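You operate a simulated robot arm through the tools that you are given. There is no shell and no other tool. Be economical: measure what you need, move in short steps, check, and stop when the job is done.

Carry out the task below with a simulated two-armed robot. There is one attempt and no reset: what you move stays moved.

Task
Level the rest, slide its carton onto the track and let it roll to the stop.
Fine: the lid stays tucked; raise the orange gate again; open the white side stop and leave it open.

Only the result counts: the job must be done as asked and must still hold three seconds after the hand-in. Knocking over, shifting, dropping, spilling or breaking anything else fails it. A push-on lid holds only when it is set on centred and level and pressed home; a screw cap is set on level and turned clockwise until tight.

Robot
Two 7-joint arms with fingered hands on one trunk, on a base that drives. Base frame: it is fixed to the floor where the robot stands at the start and does not move with it; the origin is under the middle of the robot, x ahead of it, y to its left, z up. Units: m, rad, N and s.
The left shoulder is at the start at [0.093, 0.125, 0.973], the right one opposite. With the tool pointing down near the work surface each hand reaches from about 0.46 to 0.88 m from the robot's upright axis, wherever it stands, measured 20 degrees to its own side. Places, roughly: blue button of the carton counter [1.2, -0.9, 0.8]; blue gate [-1.7, 0.2, 1]; green lever [-1.5, 0.1, 1.4]; grey knob on the carriage [-1.3, 0.2, 1.5]; grey knob on the table front [-1.5, -0.1, 0.9]; orange gate [1.2, -0.5, 0.8]; white side stop [0.8, 0.1, 0.9]; yellow rest [0.6, 0.1, 0.9]. Payload 4 kg a hand.
The TCP of each hand is the grasp point between the finger pads, 0.029 m short of the fingertips. In the tool frame z runs along the fingers and y along their closing line. Largest opening 0.1 m; the body of the gripper starts 0.034 m behind the TCP. The gripper is a hand of 5 fingers: y runs from the thumb to the fingers, the wrist lies at [-0.015, -0.105, -0.177] in the tool frame, and closing takes about 1.5 s.
Orientation is that of the tool frame in the base frame, as a unit quaternion [x, y, z, w]. With the fingers straight down and the wrist toward the robot, the tool's x, y and z point along [0, 1, 0], [1, 0, 0] and [0, 0, -1] of the base frame.

Tools
- The arms move only by the tool move_arm. It takes "left_plan", "right_plan" or both (then of equal length, played together; a hand with none holds still); each is a list of rows, each a list of 6 numbers: the shift along the tool's x, y, z in units of 250 mm (1.0 is 250 mm), then the turn, a rotation vector about the tool's x, y, z in units of 120 degrees (1.0 is 120 degrees). In form: [[x, y, z, wx, wy, wz], ...]. A call has 1 to 8 rows; each row is the pose to reach, as a shift and turn from the pose commanded when the call began, along the tool's axes at that moment. "left_gripper" and "right_gripper" are, for a hand that has rows, the finger opening in m, from 0 to 0.1, set as the call begins (left out, the last holds). A call with a number of a shift or a turn outside -1 to 1 is refused whole. Rows are played at 5 a second. More than 0.05 m and 0.15 rad between two rows, or a gripper value outside its range, and nothing of the call is played. Where a pose cannot be reached the arm comes as near as it can. A force on the tool above 90 N (or 10 N above the force at the start of the call, whichever is more), or a blocked arm, ends the call early, and 0.2 s more pass. The fingers move at their own pace (about 0.045 m/s each) and stop on an object; they squeeze with about 33 N. The grip force told is the motor's: it shows also when the fingers shut on nothing. Time passes only in rows, and 0.2 s behind the last, so rows that repeat a pose let the fingers close. It gives the time, the measured TCP pose, the force on the tool (base axes), the opening and the grip force at its end, in the units of the frame above (readings bear some noise), with the torque about the TCP (base axes, N m) and any sound that the robot's microphone picked up.
- Cameras (640 x 400 px; columns grow to the right, rows downward): "scene" is now at [0.2054, -0.0017, 1.1263]; the picture's right is [0.00, -1.00, 0.00], its down [-0.31, -0.00, -0.95] and it looks along [0.95, 0.00, -0.31] (base axes); focal length 214 px, centre (320, 200). "left" rides on the left gripper at [-0.066, -0.086, -0.121] in its tool frame; the picture's right is [-0.76, -0.31, 0.58], its down [0.59, -0.70, 0.40] and it looks along [0.28, 0.64, 0.71] (tool axes); focal length 247 px, centre (320, 200). "right" rides on the right gripper at [0.066, -0.086, -0.121] in its tool frame; the picture's right is [-0.76, 0.31, -0.58], its down [-0.59, -0.70, 0.40] and it looks along [-0.28, 0.64, 0.71] (tool axes); focal length 247 px, centre (320, 200). There is no depth. A picture from a camera that has moved, and an enlarged one, comes with that camera's place and axes in the base frame and with its lens.
- snapshot(camera): a new picture of that camera. It takes no simulated time.
- lift_body(by): slides the trunk up (or, below 0, down) by that many m; the arms and the scene camera ride with it, the base frame stays. It gives what a move gives, with no picture.
- roll_base(legs): drives the robot by 1 to 6 legs, each [ahead, turn to the left] in m and rad, along the robot's own axes; the way and the turn of a leg run together, so that a leg with both is an arc; at most 1.5 m and 3.142 rad a leg. The arms and the cameras ride along, it lands a little off, and it stops where it bumps. It gives what a move gives.
- curl_fingers(index, middle, ring, little, thumb_bend, thumb_turn, hand): sets how far each is bent, from 0 (flat) to 100 (curled in); at 30 the hand is open as for a grip, at 70 the pads meet at the TCP. One left out holds its place. A second passes; each finger stops where it meets its share of the squeeze, and holds until it gets a number again. A gripper value or a shape takes the hand back. It gives what a move gives, with no picture; readings hold the bend of each and the force on index, middle, ring, little, thumb and palm. thumb_turn goes from beside the hand (0) to across from the fingers (100), as for a grip.
- hand_shape(shape, hand): the hand has 5 fingers and takes this shape, open, in about a second: jaw (thumb against the fingers, like two jaws); tri (thumb and two fingers); tip (a fingertip pinch); poke (one finger out to press); point (the index stretched); flat (the hand flat); cup (the hand cupped); fist (a fist). The gripper value then closes the fingers along that shape, each until it touches; the sizes above hold for jaw. It gives what a move gives, with no picture.
- aim_head(pan, tilt): turns the head with the scene camera to pan (to the left, within 1.396 rad either way) and tilt (down, from -0.506 to 1.204), counted from straight ahead of the robot. It gives what a move gives.
- inspect(camera, box): a new picture of the part [left, top, right, bottom] of that camera's present view, enlarged. It takes no simulated time.
- hand_in(): hands the job in; it is judged then, once.

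Work in short steps. Places have to be worked out from the pictures, the camera data and where the tool is seen: move nearer, look again, correct. Check each grasp and each placing, and mend what went wrong. You have 120 turns and 92 pictures in all, those below and enlarged ones among them. Open the grippers and draw the arms clear of the work before you hand the job in, unless the task says otherwise; then end with one line.

The tools are called after "Request:" by a JSON object that holds its "op" and its "data". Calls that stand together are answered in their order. move_arm: Moves the arms, as the interface text tells. Its arguments: {"type":"object","properties":{"left_plan":{"type":"array","items":{"type":"array","items":{"type":"number"}}},"left_gripper":{"type":"number"},"right_plan":{"type":"array","items":{"type":"array","items":{"type":"number"}}},"right_gripper":{"type":"number"}},"required":[]} The other tools are called the same way: lift_body (by) slides the trunk up or down; hand_shape (shape, hand) gives the hand a shape; curl_fingers (index, middle, ring, little, thumb_bend, thumb_turn, hand) moves the fingers one by one; roll_base (legs) drives the base; aim_head (pan, tilt) turns the head that bears the scene camera; snapshot (camera) takes a picture; inspect (camera, box) takes an enlarged picture of a part of a camera's view; hand_in () hands the job in.

At the start:

```text
clock: 0.0
left_eef_pos: [0.4735, 0.1583, 1.1583]
left_ee_rot: [0.707, 0.707, 0.0, 0.0]
left_wrist_force: [-0.3, 0.8, 0.0]
left_ft_torque: [0.03, -0.03, 0.02]
left_width: 0.0999
left_gripper_force: 0.1
left_shape: jaw
left_bend: [30.0, 30.0, 30.0, 30.0, 30.0, 98.0]
left_finger forces: [0.0, 0.0, 0.0, 0.1, 0.1, 0.0]
right_eef_pos: [0.4492, -0.1704, 1.1832]
right_ee_rot: [0.707, 0.707, 0.0, 0.001]
right_wrist_force: [0.5, 0.5, 0.1]
right_ft_torque: [0.0, 0.0, -0.01]
right_width: 0.0998
right_gripper_force: 0.0
right_shape: jaw
right_bend: [30.0, 30.0, 30.0, 30.0, 30.0, 98.0]
right_finger forces: [0.0, 0.0, 0.0, 0.0, 0.0, 0.1]
trunk travel left (down, up): [-0.175, 0.572]
robot x, y, heading: [-0.0033, -0.0021, -0.0]
head pan, tilt: [0.002, 0.314]
```

scene: 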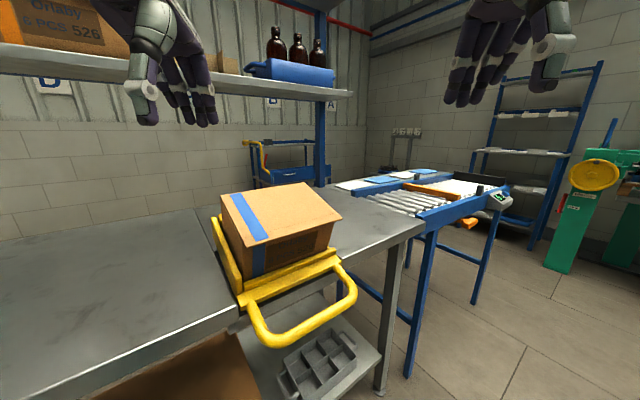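
right: 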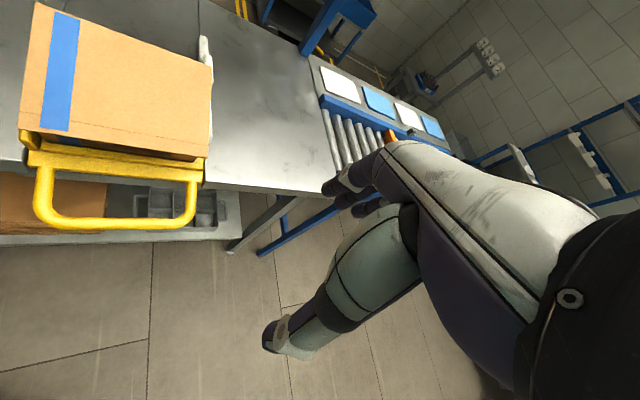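
left: 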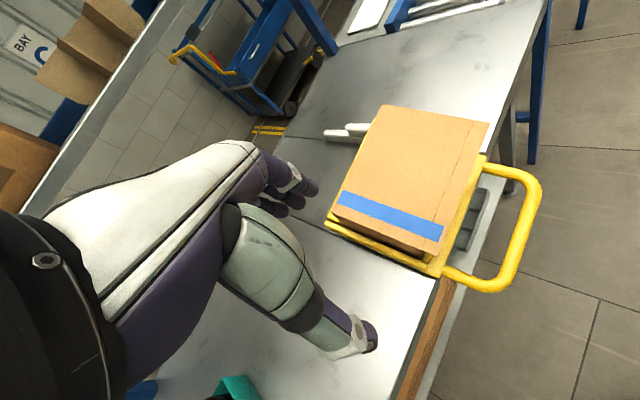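

I start with enlarged views of the rest, the side stop and the track with its orange gate.

Request:
{"op": "inspect", "data": {"camera": "scene", "box": [190, 160, 370, 360]}}

Request:
{"op": "inspect", "data": {"camera": "scene", "box": [310, 130, 550, 280]}}

Request:
{"op": "inspect", "data": {"camera": "left", "box": [290, 90, 560, 310]}}

Request:
{"op": "inspect", "data": {"camera": "right", "box": [0, 0, 240, 240]}}

```text
2.00 times, centred on (280, 260) of scene
camera zoom: at [0.2054, -0.0017, 1.1263], right [0.0, -1.0, 0.0], down [-0.31, 0.0, -0.95], along [0.95, 0.0, -0.31], focal length 429 px, centre (400, 80)
```

zoom: 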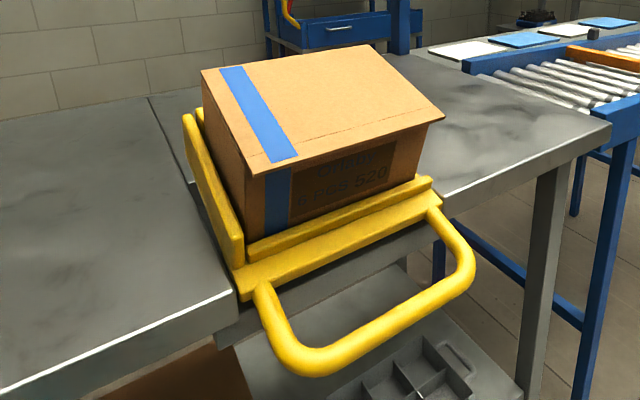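

```text
2.67 times, centred on (430, 205) of scene
camera zoom: at [0.2054, -0.0017, 1.1263], right [0.0, -1.0, 0.0], down [-0.31, 0.0, -0.95], along [0.95, 0.0, -0.31], focal length 572 px, centre (27, 187)
```

zoom: 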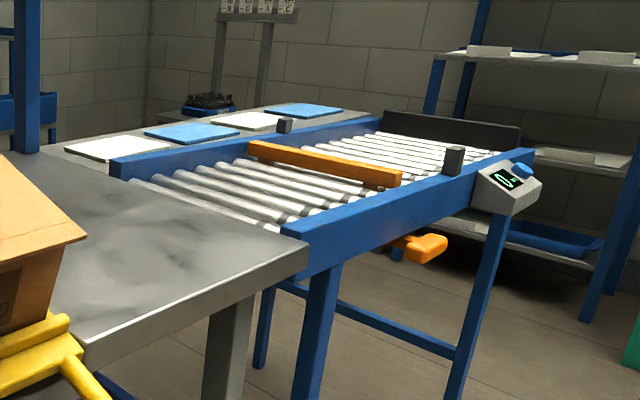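

```text
1.82 times, centred on (425, 200) of left
camera zoom: at [0.3899, 0.0919, 1.2798], right [-0.31, -0.76, -0.58], down [-0.7, 0.59, -0.4], along [0.64, 0.28, -0.71], focal length 449 px, centre (129, 200)
```

zoom: 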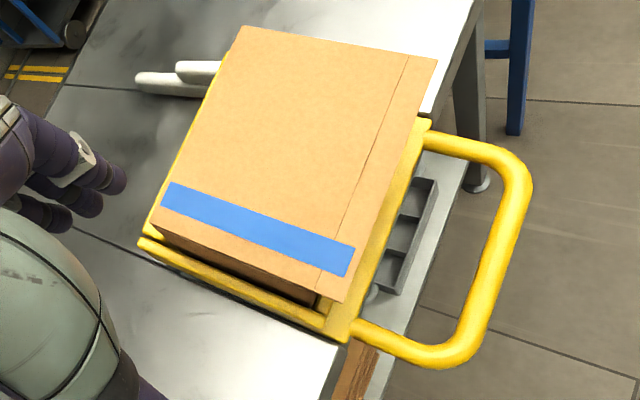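

```text
1.67 times, centred on (120, 120) of right
camera zoom: at [0.3632, -0.1059, 1.3031], right [0.31, -0.76, 0.58], down [-0.7, -0.59, -0.4], along [0.64, -0.28, -0.71], focal length 412 px, centre (653, 333)
```

zoom: 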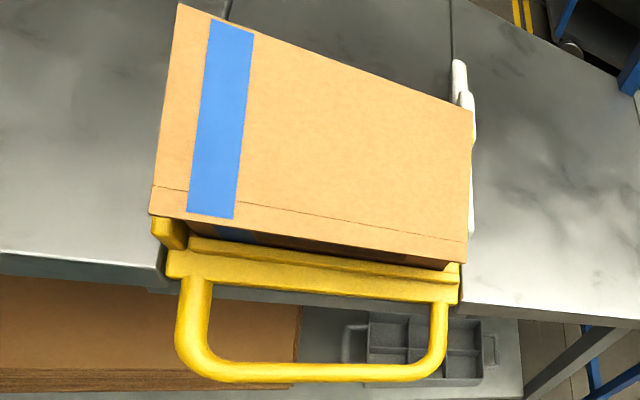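

Triangulating the lid corners puts the carton's near edge from about (0.48, 0.11, 0.96) to (0.60, -0.05, 0.96), so the whole table is yawed, with its long axis along about (0.61, -0.79). The near side of the rest is low. Next I look more closely at the gate and the side stop.

Request:
{"op": "inspect", "data": {"camera": "scene", "box": [390, 160, 530, 250]}}

Request:
{"op": "inspect", "data": {"camera": "left", "box": [300, 90, 420, 170]}}

Request:
{"op": "inspect", "data": {"camera": "right", "box": [150, 10, 270, 180]}}

```text
4.44 times, centred on (460, 205) of scene
camera zoom: at [0.2054, -0.0017, 1.1263], right [0.0, -1.0, 0.0], down [-0.31, 0.0, -0.95], along [0.95, 0.0, -0.31], focal length 953 px, centre (-302, 178)
```

zoom: 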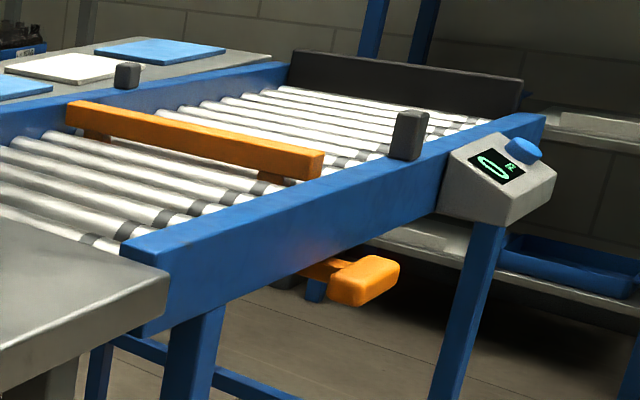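

```text
5.00 times, centred on (360, 130) of left
camera zoom: at [0.3899, 0.0919, 1.2798], right [-0.31, -0.76, -0.58], down [-0.7, 0.59, -0.4], along [0.64, 0.28, -0.71], focal length 1235 px, centre (120, 550)
```

zoom: 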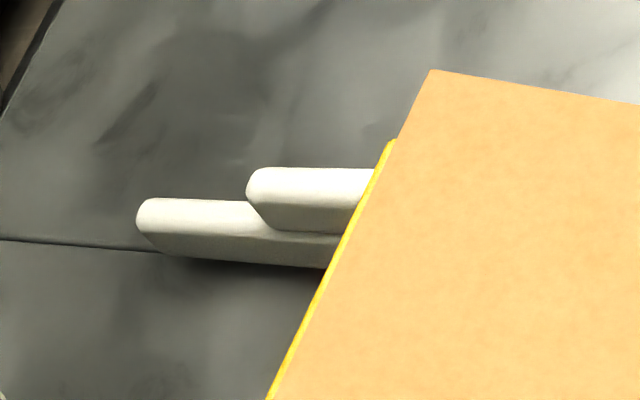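

```text
2.35 times, centred on (210, 95) of right
camera zoom: at [0.3632, -0.1059, 1.3031], right [0.31, -0.76, 0.58], down [-0.7, -0.59, -0.4], along [0.64, -0.28, -0.71], focal length 581 px, centre (579, 447)
```

zoom: 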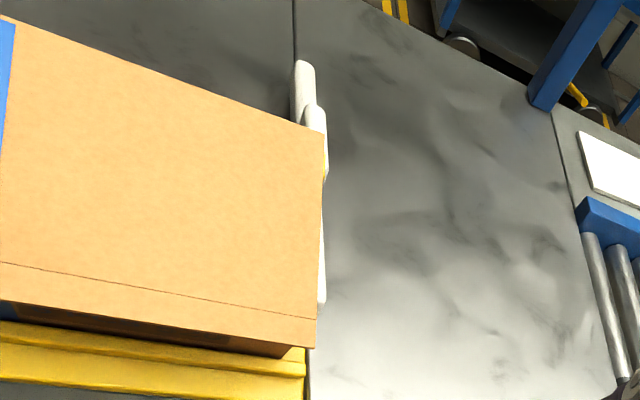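

The orange bar stands up across the rollers and its paddle hangs under the near rail. I'll do the gate first, so I swing wide of the table and then face the rail.

Request:
{"op": "roll_base", "data": {"legs": [[0, -1.2], [0.95, 0], [0, 1.86]]}}

Request:
{"op": "aim_head", "data": {"pan": 0, "tilt": 0.5}}

Request:
{"op": "snapshot", "data": {"camera": "scene"}}

```text
clock: 12.6
left_eef_pos: [0.6273, -0.4764, 1.1594]
left_ee_rot: [0.442, 0.897, 0.0, 0.0]
left_wrist_force: [-0.1, 0.3, 0.7]
left_ft_torque: [0.04, 0.02, 0.01]
left_width: 0.0997
left_gripper_force: 0.2
left_shape: jaw
left_bend: [30.0, 30.0, 30.0, 30.0, 30.0, 98.0]
left_finger forces: [0.1, 0.0, 0.1, 0.0, 0.0, 0.0]
right_eef_pos: [0.8083, -0.752, 1.183]
right_ee_rot: [0.442, 0.897, 0.001, 0.0]
right_wrist_force: [0.4, -0.6, -0.2]
right_ft_torque: [0.0, -0.03, -0.01]
right_width: 0.0999
right_gripper_force: 0.0
right_shape: jaw
right_bend: [30.0, 30.0, 30.0, 30.0, 30.0, 98.0]
right_finger forces: [0.0, 0.0, 0.0, 0.0, 0.0, 0.0]
trunk travel left (down, up): [-0.175, 0.572]
robot x, y, heading: [0.3476, -0.8878, 0.653]
head pan, tilt: [0.002, 0.314]
```

```text
clock: 13.3
left_eef_pos: [0.6289, -0.4765, 1.1586]
left_ee_rot: [0.442, 0.897, 0.0, 0.0]
left_wrist_force: [-1.2, 0.7, 0.6]
left_ft_torque: [-0.03, -0.01, 0.02]
left_width: 0.0996
left_gripper_force: 0.0
left_shape: jaw
left_bend: [30.0, 30.0, 30.0, 30.0, 30.0, 98.0]
left_finger forces: [0.0, 0.0, 0.0, 0.1, 0.0, 0.0]
right_eef_pos: [0.8075, -0.7521, 1.1833]
right_ee_rot: [0.442, 0.897, 0.0, 0.0]
right_wrist_force: [0.6, -0.1, 0.3]
right_ft_torque: [-0.01, 0.0, 0.01]
right_width: 0.0999
right_gripper_force: 0.0
right_shape: jaw
right_bend: [30.0, 30.0, 30.0, 30.0, 30.0, 98.0]
right_finger forces: [0.1, 0.0, 0.0, 0.0, 0.0, 0.1]
trunk travel left (down, up): [-0.175, 0.572]
robot x, y, heading: [0.3455, -0.894, 0.659]
head pan, tilt: [0.0, 0.499]
```

```text
81 pictures are left
camera scene: at [0.5082, -0.7677, 1.1092], right [0.61, -0.79, 0.0], down [-0.38, -0.29, -0.88], along [0.7, 0.53, -0.48], focal length 214 px, centre (320, 200)
```

scene: 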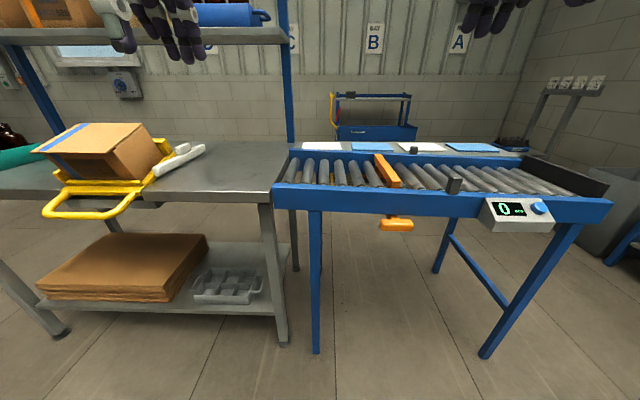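

The heading now squares with the table. I zoom on the gate paddle and on the side stop.

Request:
{"op": "inspect", "data": {"camera": "scene", "box": [350, 140, 470, 240]}}

Request:
{"op": "inspect", "data": {"camera": "scene", "box": [30, 110, 220, 230]}}

```text
4.00 times, centred on (410, 190) of scene
camera zoom: at [0.5082, -0.7677, 1.1092], right [0.61, -0.79, 0.0], down [-0.38, -0.29, -0.88], along [0.7, 0.53, -0.48], focal length 858 px, centre (-40, 240)
```

zoom: 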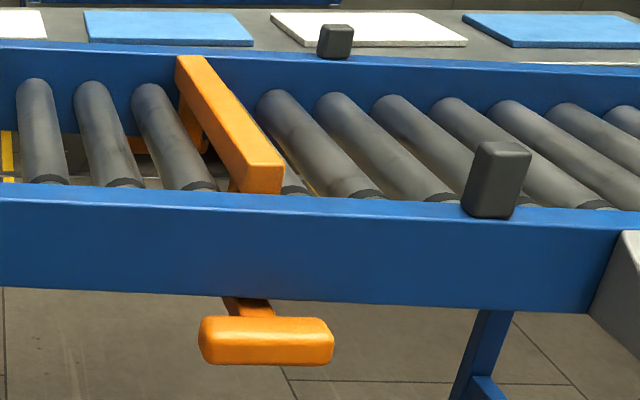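

```text
3.33 times, centred on (125, 170) of scene
camera zoom: at [0.5082, -0.7677, 1.1092], right [0.61, -0.79, 0.0], down [-0.38, -0.29, -0.88], along [0.7, 0.53, -0.48], focal length 715 px, centre (970, 300)
```

zoom: 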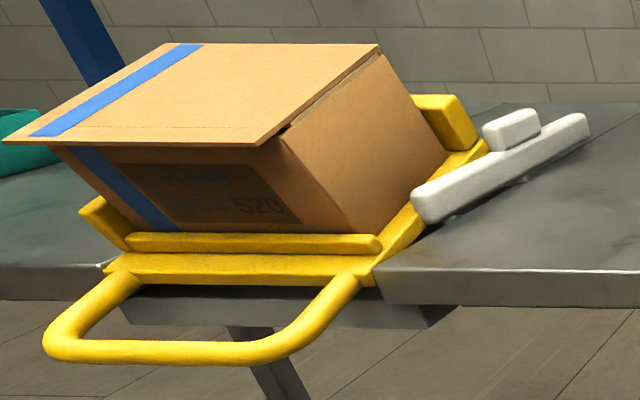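

From two views I place the paddle at about (1.04, -0.64, 0.75), 0.71 m ahead of the robot and just under the rail front. I turn the right hand to point forward, thumb below, and bring it down in front of the paddle.

Request:
{"op": "move_arm", "data": {"right_plan": [[-0.025, 0.05, 0.12, -0.07, 0, 0], [-0.05, 0.1, 0.24, -0.14, 0, 0], [-0.075, 0.15, 0.36, -0.21, 0, 0], [-0.1, 0.2, 0.48, -0.28, 0, 0], [-0.125, 0.25, 0.6, -0.35, 0, 0], [-0.15, 0.3, 0.72, -0.42, 0, 0], [-0.175, 0.35, 0.84, -0.49, 0, 0], [-0.2, 0.4, 0.96, -0.56, 0, 0]]}}

```text
clock: 15.2
left_eef_pos: [0.628, -0.4768, 1.1586]
left_ee_rot: [0.442, 0.897, 0.0, 0.0]
left_wrist_force: [0.1, 0.4, 0.4]
left_ft_torque: [-0.01, -0.02, 0.0]
left_width: 0.0999
left_gripper_force: 0.0
left_shape: jaw
left_bend: [30.0, 30.0, 30.0, 30.0, 30.0, 98.0]
left_finger forces: [0.1, 0.0, 0.0, 0.0, 0.1, 0.0]
right_eef_pos: [0.9178, -0.7306, 0.9419]
right_ee_rot: [0.368, 0.748, 0.496, 0.243]
right_wrist_force: [-0.3, -0.9, -0.7]
right_ft_torque: [0.02, 0.02, 0.02]
right_width: 0.1001
right_gripper_force: 0.1
right_shape: jaw
right_bend: [30.0, 30.0, 30.0, 30.0, 30.0, 98.0]
right_finger forces: [0.0, 0.1, 0.1, 0.0, 0.0, 0.0]
right hand out of reach, approached as far as the arm can: row 5, 6, 7
trunk travel left (down, up): [-0.175, 0.572]
robot x, y, heading: [0.3459, -0.8913, 0.657]
head pan, tilt: [0.0, 0.499]
```

The hand came through at the target. I finish the turn and lower it to paddle height.

Request:
{"op": "move_arm", "data": {"right_plan": [[0, -0.13, 0.08, -0.04, 0, 0], [0, -0.26, 0.16, -0.08, 0, 0], [0, -0.39, 0.24, -0.12, 0, 0], [0, -0.52, 0.32, -0.16, 0, 0], [0, -0.644, 0.4, -0.19, 0, 0]]}}

Request:
{"op": "snapshot", "data": {"camera": "scene"}}

Request:
{"op": "snapshot", "data": {"camera": "right"}}

```text
clock: 16.4
left_eef_pos: [0.6281, -0.4771, 1.1584]
left_ee_rot: [0.442, 0.897, -0.001, -0.001]
left_wrist_force: [-0.9, -0.8, -0.1]
left_ft_torque: [-0.01, -0.03, -0.01]
left_width: 0.0998
left_gripper_force: 0.1
left_shape: jaw
left_bend: [30.0, 30.0, 30.0, 30.0, 30.0, 98.0]
left_finger forces: [0.0, 0.0, 0.1, 0.1, 0.0, 0.0]
right_eef_pos: [0.9417, -0.7125, 0.7539]
right_ee_rot: [0.313, 0.634, 0.634, 0.313]
right_wrist_force: [0.0, -0.1, 0.0]
right_ft_torque: [0.01, 0.0, 0.01]
right_width: 0.0999
right_gripper_force: 0.1
right_shape: jaw
right_bend: [30.0, 30.0, 30.0, 30.0, 30.0, 98.0]
right_finger forces: [0.0, 0.0, 0.0, 0.1, 0.0, 0.0]
trunk travel left (down, up): [-0.175, 0.572]
robot x, y, heading: [0.3445, -0.889, 0.654]
head pan, tilt: [0.0, 0.499]
```

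```text
78 pictures are left
camera scene: at [0.5083, -0.7677, 1.1091], right [0.61, -0.79, 0.0], down [-0.38, -0.29, -0.88], along [0.7, 0.53, -0.48], focal length 214 px, centre (320, 200)
```

scene: 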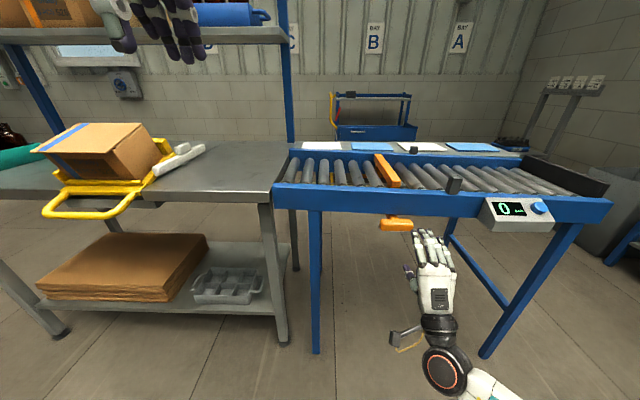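

```text
77 pictures are left
camera right: at [0.8056, -0.7339, 0.6676], right [0.0, -0.95, 0.31], down [0.67, -0.22, -0.7], along [0.74, 0.21, 0.64], focal length 247 px, centre (320, 200)
```

right: 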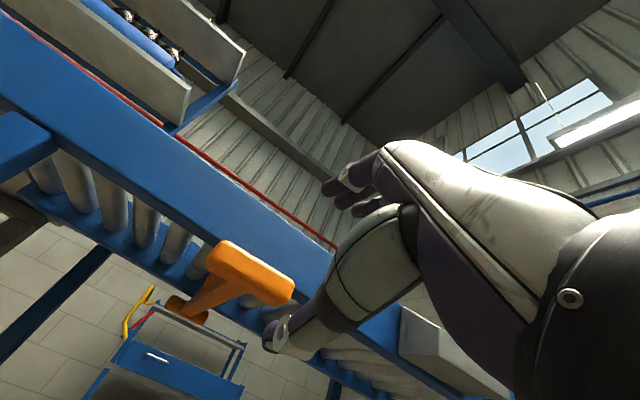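

I zoom the wrist view to see how the paddle's arm joins the gate.

Request:
{"op": "inspect", "data": {"camera": "right", "box": [140, 200, 320, 340]}}

Request:
{"op": "inspect", "data": {"camera": "scene", "box": [350, 190, 470, 290]}}

```text
2.86 times, centred on (230, 270) of right
camera zoom: at [0.8056, -0.7339, 0.6676], right [0.0, -0.95, 0.31], down [0.67, -0.22, -0.7], along [0.74, 0.21, 0.64], focal length 706 px, centre (577, 0)
```

zoom: 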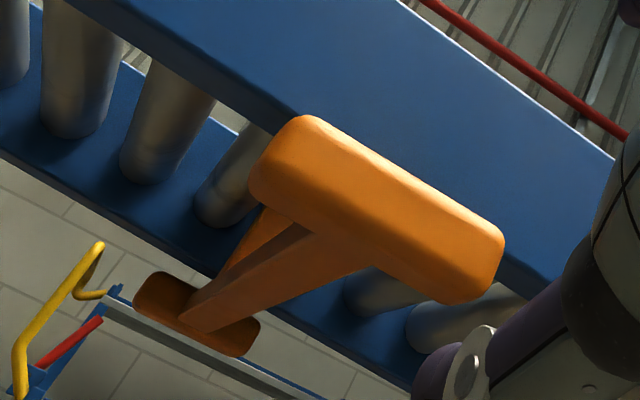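

```text
4.00 times, centred on (410, 240) of scene
camera zoom: at [0.5083, -0.7677, 1.1091], right [0.61, -0.79, 0.0], down [-0.38, -0.29, -0.88], along [0.7, 0.53, -0.48], focal length 858 px, centre (-40, 40)
```

zoom: 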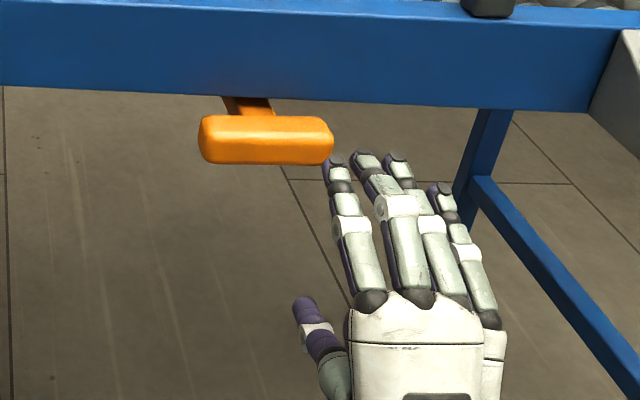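

The paddle hangs on an under-beam along with the gate's legs. I advance with the fingers above and the thumb below the paddle, shifting slightly left.

Request:
{"op": "move_arm", "data": {"right_plan": [[0.06, 0, 0.12, 0, 0, 0], [0.06, 0, 0.24, 0, 0, 0], [0.06, 0, 0.36, 0, 0, 0], [0.06, 0, 0.44, 0, 0, 0]]}}

Request:
{"op": "inspect", "data": {"camera": "scene", "box": [350, 160, 470, 260]}}

Request:
{"op": "snapshot", "data": {"camera": "right"}}

```text
clock: 17.4
left_eef_pos: [0.6268, -0.4763, 1.1592]
left_ee_rot: [0.442, 0.897, -0.001, -0.001]
left_wrist_force: [-0.2, -0.1, 0.3]
left_ft_torque: [-0.01, 0.03, 0.0]
left_width: 0.0997
left_gripper_force: 0.1
left_shape: jaw
left_bend: [30.0, 30.0, 30.0, 30.0, 30.0, 98.0]
left_finger forces: [0.1, 0.0, 0.1, 0.0, 0.0, 0.0]
right_eef_pos: [1.0192, -0.6329, 0.7547]
right_ee_rot: [0.313, 0.634, 0.634, 0.313]
right_wrist_force: [-1.0, -0.8, -0.4]
right_ft_torque: [0.01, -0.03, 0.0]
right_width: 0.1
right_gripper_force: 0.0
right_shape: jaw
right_bend: [30.0, 30.0, 30.0, 30.0, 30.0, 98.0]
right_finger forces: [0.0, 0.0, 0.0, 0.0, 0.1, 0.0]
trunk travel left (down, up): [-0.175, 0.572]
robot x, y, heading: [0.3491, -0.8875, 0.653]
head pan, tilt: [0.0, 0.499]
```

```text
4.00 times, centred on (410, 210) of scene
camera zoom: at [0.5082, -0.7676, 1.1091], right [0.61, -0.79, 0.0], down [-0.38, -0.29, -0.88], along [0.7, 0.53, -0.48], focal length 858 px, centre (-40, 160)
```

zoom: 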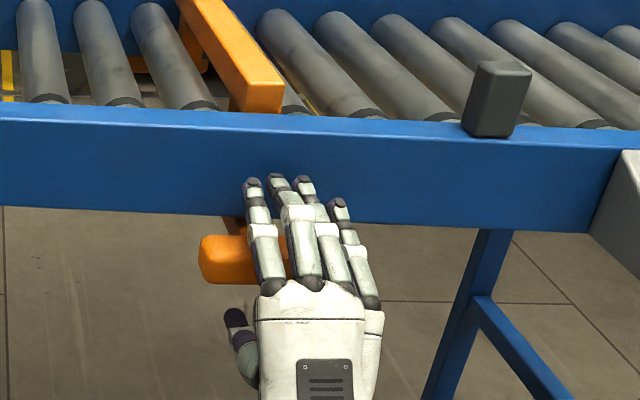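

```text
73 pictures are left
camera right: at [0.8834, -0.6557, 0.6687], right [0.0, -0.95, 0.31], down [0.67, -0.22, -0.7], along [0.74, 0.21, 0.64], focal length 247 px, centre (320, 200)
```

right: 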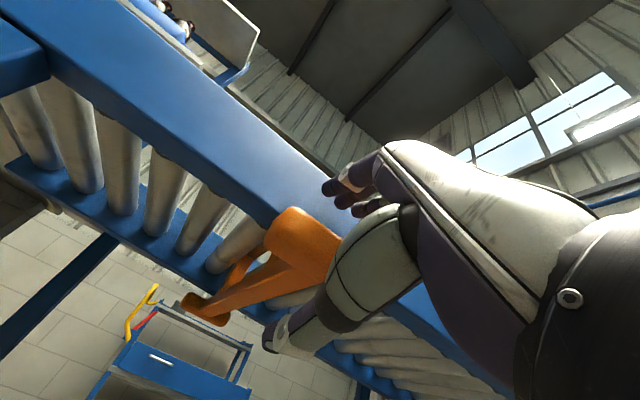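

The fingers are over the paddle but to its right half. I shift 2 cm left and close.

Request:
{"op": "move_arm", "data": {"right_plan": [[0.08, 0, 0.02, 0, 0, 0], [0.08, 0, 0.02, 0, 0, 0]]}}

Request:
{"op": "move_arm", "data": {"right_plan": [[0, 0, 0, 0, 0, 0], [0, 0, 0, 0, 0, 0], [0, 0, 0, 0, 0, 0], [0, 0, 0, 0, 0, 0], [0, 0, 0, 0, 0, 0], [0, 0, 0, 0, 0, 0], [0, 0, 0, 0, 0, 0], [0, 0, 0, 0, 0, 0]], "right_gripper": 0}}

Request:
{"op": "inspect", "data": {"camera": "scene", "box": [350, 160, 470, 260]}}

```text
clock: 17.9
left_eef_pos: [0.627, -0.4769, 1.158]
left_ee_rot: [0.442, 0.897, 0.0, -0.001]
left_wrist_force: [-0.9, 0.1, -0.5]
left_ft_torque: [-0.02, 0.03, -0.01]
left_width: 0.1
left_gripper_force: 0.0
left_shape: jaw
left_bend: [30.0, 30.0, 30.0, 30.0, 30.0, 98.0]
left_finger forces: [0.0, 0.1, 0.0, 0.0, 0.0, 0.1]
right_eef_pos: [1.0118, -0.6147, 0.7547]
right_ee_rot: [0.314, 0.633, 0.635, 0.313]
right_wrist_force: [0.0, 0.1, -1.3]
right_ft_torque: [-0.03, 0.03, 0.04]
right_width: 0.0997
right_gripper_force: 0.1
right_shape: jaw
right_bend: [30.0, 30.0, 30.0, 30.0, 30.0, 98.0]
right_finger forces: [0.0, 0.1, 0.0, 0.1, 0.0, 0.1]
trunk travel left (down, up): [-0.175, 0.572]
robot x, y, heading: [0.3475, -0.8877, 0.651]
head pan, tilt: [0.0, 0.499]
```

```text
clock: 19.8
left_eef_pos: [0.6279, -0.4766, 1.1585]
left_ee_rot: [0.442, 0.897, 0.0, 0.0]
left_wrist_force: [0.2, 0.1, 0.2]
left_ft_torque: [-0.02, 0.0, 0.03]
left_width: 0.0995
left_gripper_force: 0.1
left_shape: jaw
left_bend: [30.0, 30.0, 30.0, 30.0, 30.0, 98.0]
left_finger forces: [0.0, 0.0, 0.1, 0.1, 0.0, 0.1]
right_eef_pos: [1.0115, -0.6133, 0.7559]
right_ee_rot: [0.313, 0.634, 0.634, 0.313]
right_wrist_force: [1.1, 0.9, 1.2]
right_ft_torque: [-0.17, -0.07, 0.01]
right_width: 0.0225
right_gripper_force: 32.8
right_shape: jaw
right_bend: [60.0, 58.0, 73.0, 58.0, 47.0, 100.0]
right_finger forces: [16.3, 8.1, 3.7, 2.0, 29.9, 0.0]
trunk travel left (down, up): [-0.175, 0.572]
robot x, y, heading: [0.3464, -0.8952, 0.652]
head pan, tilt: [0.0, 0.499]
```

```text
4.00 times, centred on (410, 210) of scene
camera zoom: at [0.5082, -0.7676, 1.1091], right [0.61, -0.79, 0.0], down [-0.38, -0.29, -0.88], along [0.7, 0.53, -0.48], focal length 858 px, centre (-40, 160)
```

zoom: 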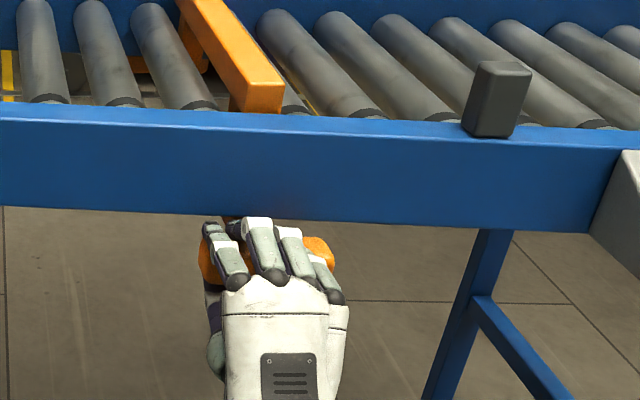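

The paddle is gripped (33 N on the motor). I push it down in small steps and watch the force.

Request:
{"op": "move_arm", "data": {"right_plan": [[0, -0.04, 0, 0, 0, 0], [0, -0.08, 0, 0, 0, 0], [0, -0.12, 0, 0, 0, 0], [0, -0.16, 0, 0, 0, 0]]}}

Request:
{"op": "inspect", "data": {"camera": "scene", "box": [350, 160, 470, 260]}}

```text
clock: 20.8
left_eef_pos: [0.6278, -0.4763, 1.1588]
left_ee_rot: [0.442, 0.897, -0.001, -0.001]
left_wrist_force: [-0.4, 0.1, 1.2]
left_ft_torque: [0.02, -0.05, 0.02]
left_width: 0.0998
left_gripper_force: 0.0
left_shape: jaw
left_bend: [30.0, 30.0, 30.0, 30.0, 30.0, 98.0]
left_finger forces: [0.0, 0.1, 0.0, 0.1, 0.0, 0.0]
right_eef_pos: [1.0104, -0.6145, 0.7142]
right_ee_rot: [0.313, 0.635, 0.633, 0.313]
right_wrist_force: [6.6, 7.0, -1.7]
right_ft_torque: [-0.16, -0.08, 0.06]
right_width: 0.0222
right_gripper_force: 32.9
right_shape: jaw
right_bend: [60.0, 58.0, 73.0, 58.0, 48.0, 100.0]
right_finger forces: [16.2, 8.2, 3.9, 2.1, 32.1, 0.1]
trunk travel left (down, up): [-0.175, 0.572]
robot x, y, heading: [0.3481, -0.8866, 0.653]
head pan, tilt: [0.0, 0.499]
```

```text
4.00 times, centred on (410, 210) of scene
camera zoom: at [0.5086, -0.7671, 1.1089], right [0.61, -0.79, 0.0], down [-0.38, -0.29, -0.88], along [0.7, 0.53, -0.48], focal length 858 px, centre (-40, 160)
```

zoom: 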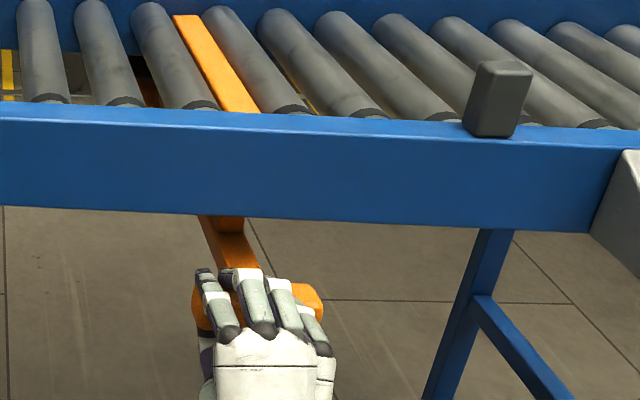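

The gate slides down with the paddle. I take it lower until it is clearly below the rollers or reaches its limit.

Request:
{"op": "move_arm", "data": {"right_plan": [[0, -0.04, 0, 0, 0, 0], [0, -0.08, 0, 0, 0, 0], [0, -0.12, 0, 0, 0, 0], [0, -0.16, 0, 0, 0, 0]]}}

Request:
{"op": "inspect", "data": {"camera": "scene", "box": [350, 160, 470, 260]}}

```text
clock: 21.8
left_eef_pos: [0.6221, -0.4774, 1.1618]
left_ee_rot: [0.442, 0.897, 0.001, 0.002]
left_wrist_force: [-0.9, -0.3, -0.1]
left_ft_torque: [0.02, 0.02, -0.04]
left_width: 0.0998
left_gripper_force: 0.1
left_shape: jaw
left_bend: [30.0, 30.0, 30.0, 30.0, 30.0, 98.0]
left_finger forces: [0.1, 0.0, 0.0, 0.0, 0.0, 0.1]
right_eef_pos: [1.0118, -0.6147, 0.6949]
right_ee_rot: [0.31, 0.622, 0.646, 0.315]
right_wrist_force: [0.8, 3.4, 58.3]
right_ft_torque: [0.05, -0.56, 0.02]
right_width: 0.0329
right_gripper_force: 33.5
right_shape: jaw
right_bend: [45.0, 47.0, 74.0, 46.0, 77.0, 100.0]
right_finger forces: [41.5, 21.3, 4.7, 2.9, 13.1, 0.1]
trunk travel left (down, up): [-0.175, 0.572]
robot x, y, heading: [0.3456, -0.8909, 0.65]
head pan, tilt: [0.0, 0.499]
```

```text
4.00 times, centred on (410, 210) of scene
camera zoom: at [0.5033, -0.7695, 1.1108], right [0.61, -0.79, 0.0], down [-0.38, -0.29, -0.88], along [0.7, 0.54, -0.47], focal length 858 px, centre (-40, 160)
```

zoom: 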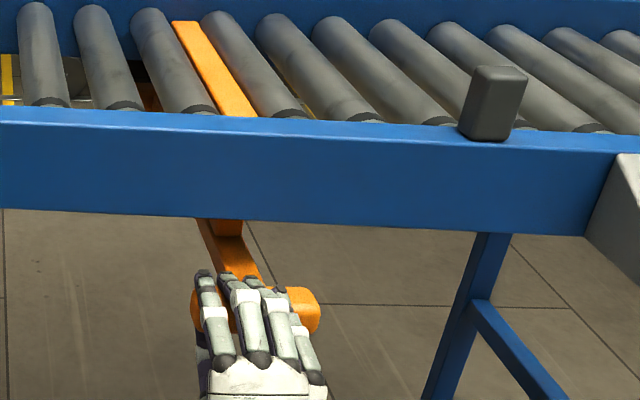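

It hit its lower end (58 N) about 4–5 cm down. I relax the push, open, and see whether the gate stays down.

Request:
{"op": "move_arm", "data": {"right_plan": [[0, 0.04, 0, 0, 0, 0], [0, 0.08, 0, 0, 0, 0], [0, 0.12, 0, 0, 0, 0]]}}

Request:
{"op": "move_arm", "data": {"right_plan": [[0, 0, 0, 0, 0, 0], [0, 0, 0, 0, 0, 0], [0, 0, 0, 0, 0, 0], [0, 0, 0, 0, 0, 0], [0, 0, 0, 0, 0, 0], [0, 0, 0, 0, 0, 0], [0, 0, 0, 0, 0, 0], [0, 0, 0, 0, 0, 0]], "right_gripper": 0.1}}

Request:
{"op": "move_arm", "data": {"right_plan": [[0, 0, -0.16, 0, 0, 0], [0, 0, -0.32, 0, 0, 0], [0, 0, -0.48, 0, 0, 0]]}}

Request:
{"op": "snapshot", "data": {"camera": "scene"}}

```text
clock: 22.6
left_eef_pos: [0.6269, -0.4776, 1.1583]
left_ee_rot: [0.443, 0.897, 0.0, 0.0]
left_wrist_force: [1.2, 0.4, 0.5]
left_ft_torque: [0.0, -0.03, -0.01]
left_width: 0.0998
left_gripper_force: 0.2
left_shape: jaw
left_bend: [30.0, 30.0, 30.0, 30.0, 30.0, 98.0]
left_finger forces: [0.1, 0.0, 0.0, 0.0, 0.0, 0.1]
right_eef_pos: [1.0095, -0.6161, 0.7053]
right_ee_rot: [0.312, 0.637, 0.633, 0.312]
right_wrist_force: [-1.7, -0.6, 12.4]
right_ft_torque: [-0.12, -0.2, 0.02]
right_width: 0.0221
right_gripper_force: 32.5
right_shape: jaw
right_bend: [54.0, 52.0, 74.0, 54.0, 77.0, 100.0]
right_finger forces: [24.6, 13.3, 3.6, 2.2, 30.4, 0.0]
trunk travel left (down, up): [-0.175, 0.572]
robot x, y, heading: [0.347, -0.8925, 0.658]
head pan, tilt: [0.0, 0.499]
```

```text
clock: 24.4
left_eef_pos: [0.6272, -0.4764, 1.1587]
left_ee_rot: [0.442, 0.897, 0.0, 0.0]
left_wrist_force: [0.2, -1.2, 0.8]
left_ft_torque: [0.01, 0.02, 0.05]
left_width: 0.0998
left_gripper_force: 0.0
left_shape: jaw
left_bend: [30.0, 30.0, 30.0, 30.0, 30.0, 98.0]
left_finger forces: [0.1, 0.0, 0.0, 0.0, 0.0, 0.0]
right_eef_pos: [1.0113, -0.6159, 0.707]
right_ee_rot: [0.312, 0.635, 0.634, 0.312]
right_wrist_force: [0.2, 0.7, -0.4]
right_ft_torque: [-0.01, -0.01, -0.01]
right_width: 0.0996
right_gripper_force: 0.1
right_shape: jaw
right_bend: [30.0, 30.0, 30.0, 30.0, 30.0, 98.0]
right_finger forces: [0.1, 0.0, 0.1, 0.1, 0.0, 0.0]
trunk travel left (down, up): [-0.175, 0.572]
robot x, y, heading: [0.3456, -0.8868, 0.652]
head pan, tilt: [0.0, 0.499]
```

```text
clock: 25.1
left_eef_pos: [0.6272, -0.4768, 1.1598]
left_ee_rot: [0.442, 0.897, 0.0, -0.001]
left_wrist_force: [-1.1, 1.0, 0.4]
left_ft_torque: [0.0, 0.01, -0.04]
left_width: 0.0998
left_gripper_force: 0.0
left_shape: jaw
left_bend: [30.0, 30.0, 30.0, 30.0, 30.0, 98.0]
left_finger forces: [0.0, 0.1, 0.0, 0.0, 0.0, 0.0]
right_eef_pos: [0.9158, -0.6896, 0.7064]
right_ee_rot: [0.312, 0.634, 0.634, 0.313]
right_wrist_force: [0.1, -0.6, -0.4]
right_ft_torque: [0.0, 0.02, 0.02]
right_width: 0.0998
right_gripper_force: 0.1
right_shape: jaw
right_bend: [30.0, 30.0, 30.0, 30.0, 30.0, 98.0]
right_finger forces: [0.1, 0.1, 0.1, 0.0, 0.0, 0.1]
trunk travel left (down, up): [-0.175, 0.572]
robot x, y, heading: [0.3469, -0.8938, 0.659]
head pan, tilt: [0.0, 0.499]
```

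```text
69 pictures are left
camera scene: at [0.5081, -0.7677, 1.1092], right [0.61, -0.79, 0.0], down [-0.38, -0.29, -0.88], along [0.7, 0.53, -0.48], focal length 214 px, centre (320, 200)
```

scene: 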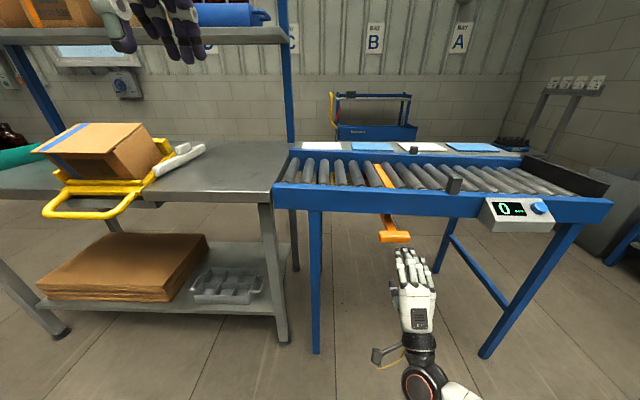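

The gate stays down when let go. Now I raise the right hand clear and turn it back to point down before driving to the rest.

Request:
{"op": "move_arm", "data": {"right_plan": [[0, 0.13, -0.05, 0.07, 0, 0], [0, 0.26, -0.1, 0.14, 0, 0], [0, 0.39, -0.15, 0.21, 0, 0], [0, 0.52, -0.2, 0.28, 0, 0], [0, 0.65, -0.22, 0.35, 0, 0], [0, 0.78, -0.24, 0.42, 0, 0], [0, 0.9, -0.25, 0.49, 0, 0], [0, 1.0, -0.25, 0.56, 0, 0]]}}

Request:
{"op": "move_arm", "data": {"right_plan": [[0, 0.05, -0.12, 0.07, 0, 0], [0, 0.1, -0.24, 0.13, 0, 0], [0, 0.15, -0.36, 0.19, 0, 0], [0, 0.2, -0.48, 0.19, 0, 0], [0, 0.25, -0.6, 0.19, 0, 0]]}}

```text
clock: 26.9
left_eef_pos: [0.6267, -0.477, 1.1583]
left_ee_rot: [0.442, 0.897, 0.0, 0.0]
left_wrist_force: [0.0, 0.6, 1.0]
left_ft_torque: [0.02, 0.0, -0.02]
left_width: 0.0997
left_gripper_force: 0.0
left_shape: jaw
left_bend: [30.0, 30.0, 30.0, 30.0, 30.0, 98.0]
left_finger forces: [0.0, 0.0, 0.0, 0.1, 0.0, 0.0]
right_eef_pos: [0.8667, -0.7281, 0.9556]
right_ee_rot: [0.433, 0.88, 0.177, 0.087]
right_wrist_force: [0.4, -0.4, 0.7]
right_ft_torque: [-0.03, 0.0, -0.01]
right_width: 0.1003
right_gripper_force: 0.0
right_shape: jaw
right_bend: [30.0, 30.0, 30.0, 30.0, 30.0, 98.0]
right_finger forces: [0.1, 0.0, 0.1, 0.1, 0.1, 0.0]
right hand out of reach, approached as far as the arm can: row 4, 5, 6, 7
trunk travel left (down, up): [-0.175, 0.572]
robot x, y, heading: [0.3476, -0.8905, 0.649]
head pan, tilt: [0.0, 0.499]
```

```text
clock: 28.1
left_eef_pos: [0.6267, -0.4774, 1.1596]
left_ee_rot: [0.442, 0.897, 0.0, 0.001]
left_wrist_force: [-0.6, 0.4, -0.4]
left_ft_torque: [-0.01, 0.01, 0.0]
left_width: 0.1
left_gripper_force: 0.1
left_shape: jaw
left_bend: [30.0, 30.0, 30.0, 30.0, 30.0, 98.0]
left_finger forces: [0.1, 0.1, 0.0, 0.0, 0.0, 0.0]
right_eef_pos: [0.8681, -0.7278, 1.1176]
right_ee_rot: [0.442, 0.897, 0.0, 0.0]
right_wrist_force: [-0.3, 0.7, -0.5]
right_ft_torque: [0.01, 0.03, 0.03]
right_width: 0.0999
right_gripper_force: 0.2
right_shape: jaw
right_bend: [30.0, 30.0, 30.0, 30.0, 30.0, 98.0]
right_finger forces: [0.1, 0.1, 0.0, 0.1, 0.0, 0.0]
trunk travel left (down, up): [-0.175, 0.572]
robot x, y, heading: [0.3488, -0.8858, 0.657]
head pan, tilt: [0.0, 0.499]
```

Both hands are high and pointing down. I drive left along the table to stand in front of the rest.

Request:
{"op": "roll_base", "data": {"legs": [[0, 1.571], [0.52, 0], [0, -1.571], [0.1, 0]]}}

Request:
{"op": "aim_head", "data": {"pan": 0, "tilt": 0.75}}

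Request:
{"op": "snapshot", "data": {"camera": "scene"}}

Request:
{"op": "snapshot", "data": {"camera": "right"}}

```text
clock: 39.7
left_eef_pos: [0.3869, -0.0018, 1.1604]
left_ee_rot: [0.442, 0.897, 0.001, 0.0]
left_wrist_force: [0.9, -0.6, 0.0]
left_ft_torque: [0.02, -0.07, -0.01]
left_width: 0.0998
left_gripper_force: 0.0
left_shape: jaw
left_bend: [30.0, 30.0, 30.0, 30.0, 30.0, 98.0]
left_finger forces: [0.0, 0.0, 0.0, 0.0, 0.0, 0.1]
right_eef_pos: [0.6273, -0.252, 1.1181]
right_ee_rot: [0.442, 0.897, 0.0, 0.0]
right_wrist_force: [0.4, 0.1, -0.7]
right_ft_torque: [0.04, -0.03, 0.0]
right_width: 0.0999
right_gripper_force: 0.0
right_shape: jaw
right_bend: [30.0, 30.0, 30.0, 30.0, 30.0, 98.0]
right_finger forces: [0.1, 0.0, 0.1, 0.1, 0.0, 0.0]
trunk travel left (down, up): [-0.175, 0.572]
robot x, y, heading: [0.1071, -0.4142, 0.662]
head pan, tilt: [0.0, 0.499]
```

```text
clock: 40.5
left_eef_pos: [0.3883, -0.0008, 1.1594]
left_ee_rot: [0.442, 0.897, -0.001, 0.0]
left_wrist_force: [-0.2, 0.4, 0.3]
left_ft_torque: [0.01, -0.01, 0.01]
left_width: 0.0998
left_gripper_force: 0.1
left_shape: jaw
left_bend: [30.0, 30.0, 30.0, 30.0, 30.0, 98.0]
left_finger forces: [0.0, 0.1, 0.1, 0.0, 0.0, 0.0]
right_eef_pos: [0.6291, -0.2503, 1.1177]
right_ee_rot: [0.442, 0.897, 0.0, -0.001]
right_wrist_force: [-0.4, -1.1, -0.3]
right_ft_torque: [-0.03, 0.0, 0.0]
right_width: 0.1
right_gripper_force: 0.1
right_shape: jaw
right_bend: [30.0, 30.0, 30.0, 30.0, 30.0, 98.0]
right_finger forces: [0.0, 0.0, 0.0, 0.0, 0.0, 0.0]
trunk travel left (down, up): [-0.175, 0.572]
robot x, y, heading: [0.1081, -0.4133, 0.662]
head pan, tilt: [0.0, 0.75]
```

```text
68 pictures are left
camera scene: at [0.2618, -0.2957, 1.0872], right [0.61, -0.79, 0.0], down [-0.54, -0.42, -0.73], along [0.58, 0.45, -0.68], focal length 214 px, centre (320, 200)
```

scene: 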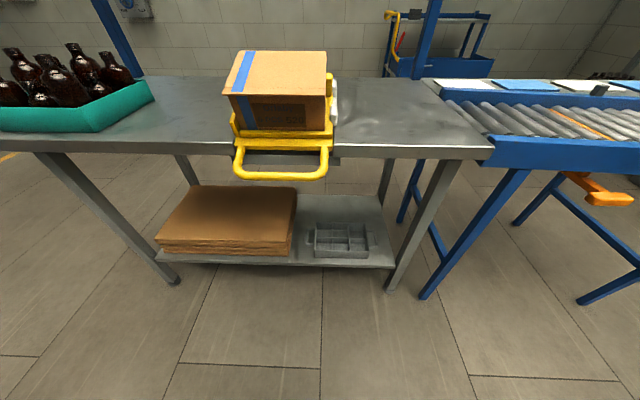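

```text
67 pictures are left
camera right: at [0.5201, -0.2522, 1.2375], right [0.7, -0.41, 0.58], down [-0.2, -0.9, -0.4], along [0.68, 0.17, -0.71], focal length 247 px, centre (320, 200)
```

right: 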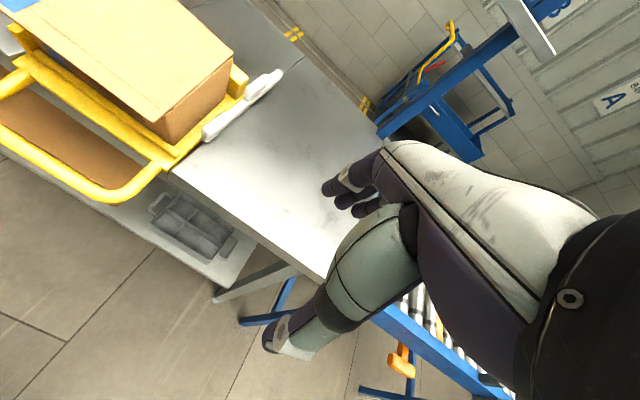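

I zoom both views on the side stop and the rest to locate the knob.

Request:
{"op": "inspect", "data": {"camera": "right", "box": [130, 40, 310, 200]}}

Request:
{"op": "inspect", "data": {"camera": "scene", "box": [215, 40, 375, 190]}}

```text
2.50 times, centred on (220, 120) of right
camera zoom: at [0.5201, -0.2522, 1.2375], right [0.7, -0.41, 0.58], down [-0.2, -0.9, -0.4], along [0.68, 0.17, -0.71], focal length 617 px, centre (570, 400)
```

zoom: 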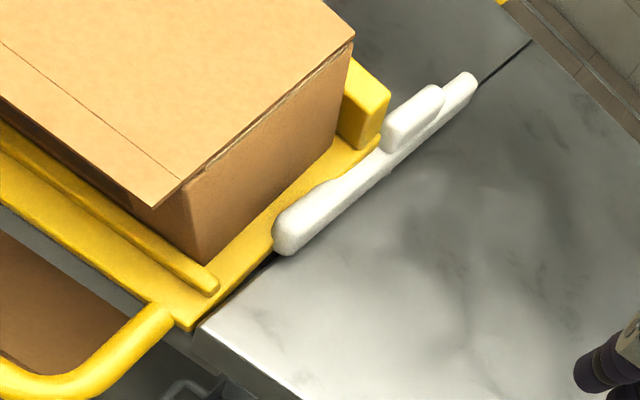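

```text
2.67 times, centred on (295, 115) of scene
camera zoom: at [0.2618, -0.2957, 1.0872], right [0.61, -0.79, 0.0], down [-0.54, -0.42, -0.73], along [0.58, 0.45, -0.68], focal length 572 px, centre (387, 427)
```

zoom: 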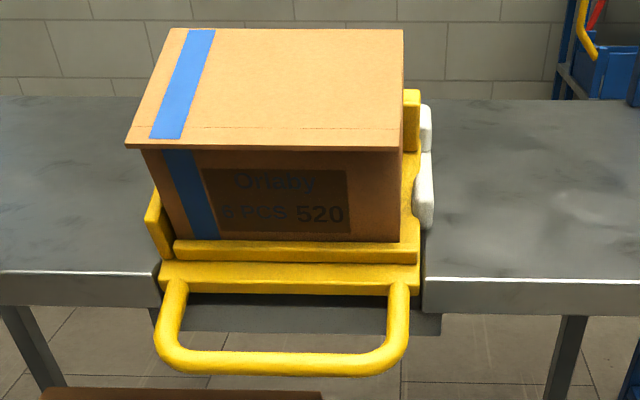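

I put the stop bar at about 0.70–0.99 m ahead and 0.04 m right of the robot, with its knob at 0.845 m ahead and its top at z 0.93. I bring the right hand over the knob first, high up.

Request:
{"op": "move_arm", "data": {"right_plan": [[0.07, 0.15, 0, 0, 0, 0], [0.14, 0.3, 0, 0, 0, 0], [0.21, 0.45, 0, 0, 0, 0], [0.28, 0.6, 0, 0, 0, 0], [0.35, 0.75, 0, 0, 0, 0], [0.42, 0.9, 0, 0, 0, 0], [0.5, 1.0, 0, 0, 0, 0], [0.62, 1.0, 0.1, 0, 0, 0]]}}

Request:
{"op": "move_arm", "data": {"right_plan": [[0, 0.14, 0.08, 0, 0, 0], [0, 0.28, 0.16, 0, 0, 0], [0, 0.336, 0.26, 0, 0, 0], [0, 0.336, 0.36, 0, 0, 0]]}}

Request:
{"op": "snapshot", "data": {"camera": "scene"}}

Request:
{"op": "snapshot", "data": {"camera": "right"}}

```text
clock: 42.3
left_eef_pos: [0.388, 0.0002, 1.159]
left_ee_rot: [0.442, 0.897, -0.001, 0.0]
left_wrist_force: [-0.2, -0.4, 0.9]
left_ft_torque: [0.01, 0.02, -0.01]
left_width: 0.0998
left_gripper_force: 0.1
left_shape: jaw
left_bend: [30.0, 30.0, 30.0, 30.0, 30.0, 98.0]
left_finger forces: [0.1, 0.1, 0.1, 0.0, 0.0, 0.0]
right_eef_pos: [0.7333, 0.0251, 1.0943]
right_ee_rot: [0.442, 0.897, -0.001, 0.0]
right_wrist_force: [-0.4, 0.4, 1.1]
right_ft_torque: [-0.01, 0.01, -0.02]
right_width: 0.1
right_gripper_force: 0.1
right_shape: jaw
right_bend: [30.0, 30.0, 30.0, 30.0, 30.0, 98.0]
right_finger forces: [0.0, 0.0, 0.0, 0.1, 0.0, 0.0]
trunk travel left (down, up): [-0.175, 0.572]
robot x, y, heading: [0.1068, -0.4159, 0.66]
head pan, tilt: [0.0, 0.75]
```

```text
clock: 43.3
left_eef_pos: [0.3893, -0.0019, 1.1594]
left_ee_rot: [0.443, 0.897, 0.0, -0.001]
left_wrist_force: [1.0, -0.5, 0.0]
left_ft_torque: [0.02, 0.05, 0.01]
left_width: 0.0998
left_gripper_force: 0.0
left_shape: jaw
left_bend: [30.0, 30.0, 30.0, 30.0, 30.0, 98.0]
left_finger forces: [0.1, 0.0, 0.0, 0.0, 0.0, 0.0]
right_eef_pos: [0.7839, 0.0504, 0.989]
right_ee_rot: [0.443, 0.897, 0.001, 0.001]
right_wrist_force: [0.5, 0.3, -0.6]
right_ft_torque: [0.02, 0.06, 0.06]
right_width: 0.1
right_gripper_force: 0.0
right_shape: jaw
right_bend: [30.0, 30.0, 30.0, 30.0, 30.0, 98.0]
right_finger forces: [0.0, 0.1, 0.1, 0.0, 0.0, 0.1]
right hand out of reach, approached as far as the arm can: row 1, 2, 3, 4
trunk travel left (down, up): [-0.175, 0.572]
robot x, y, heading: [0.1084, -0.41, 0.658]
head pan, tilt: [0.0, 0.75]
```

```text
64 pictures are left
camera scene: at [0.2629, -0.2957, 1.0869], right [0.61, -0.79, 0.0], down [-0.54, -0.42, -0.73], along [0.58, 0.45, -0.68], focal length 214 px, centre (320, 200)
```

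scene: 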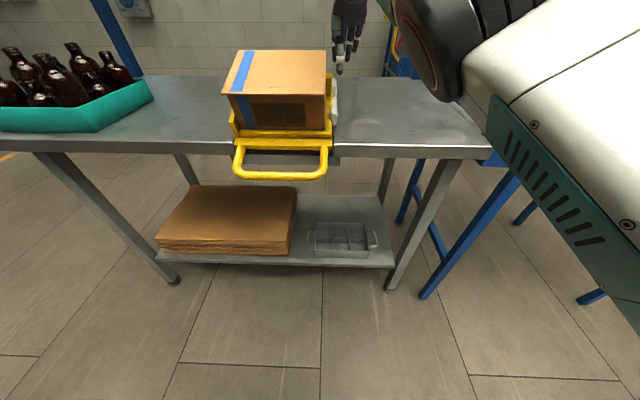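

```text
63 pictures are left
camera right: at [0.6746, 0.0497, 1.1085], right [0.7, -0.42, 0.58], down [-0.2, -0.89, -0.4], along [0.68, 0.17, -0.71], focal length 247 px, centre (320, 200)
```

right: 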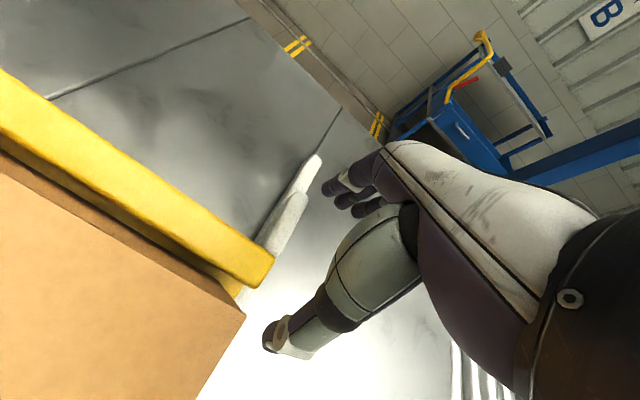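

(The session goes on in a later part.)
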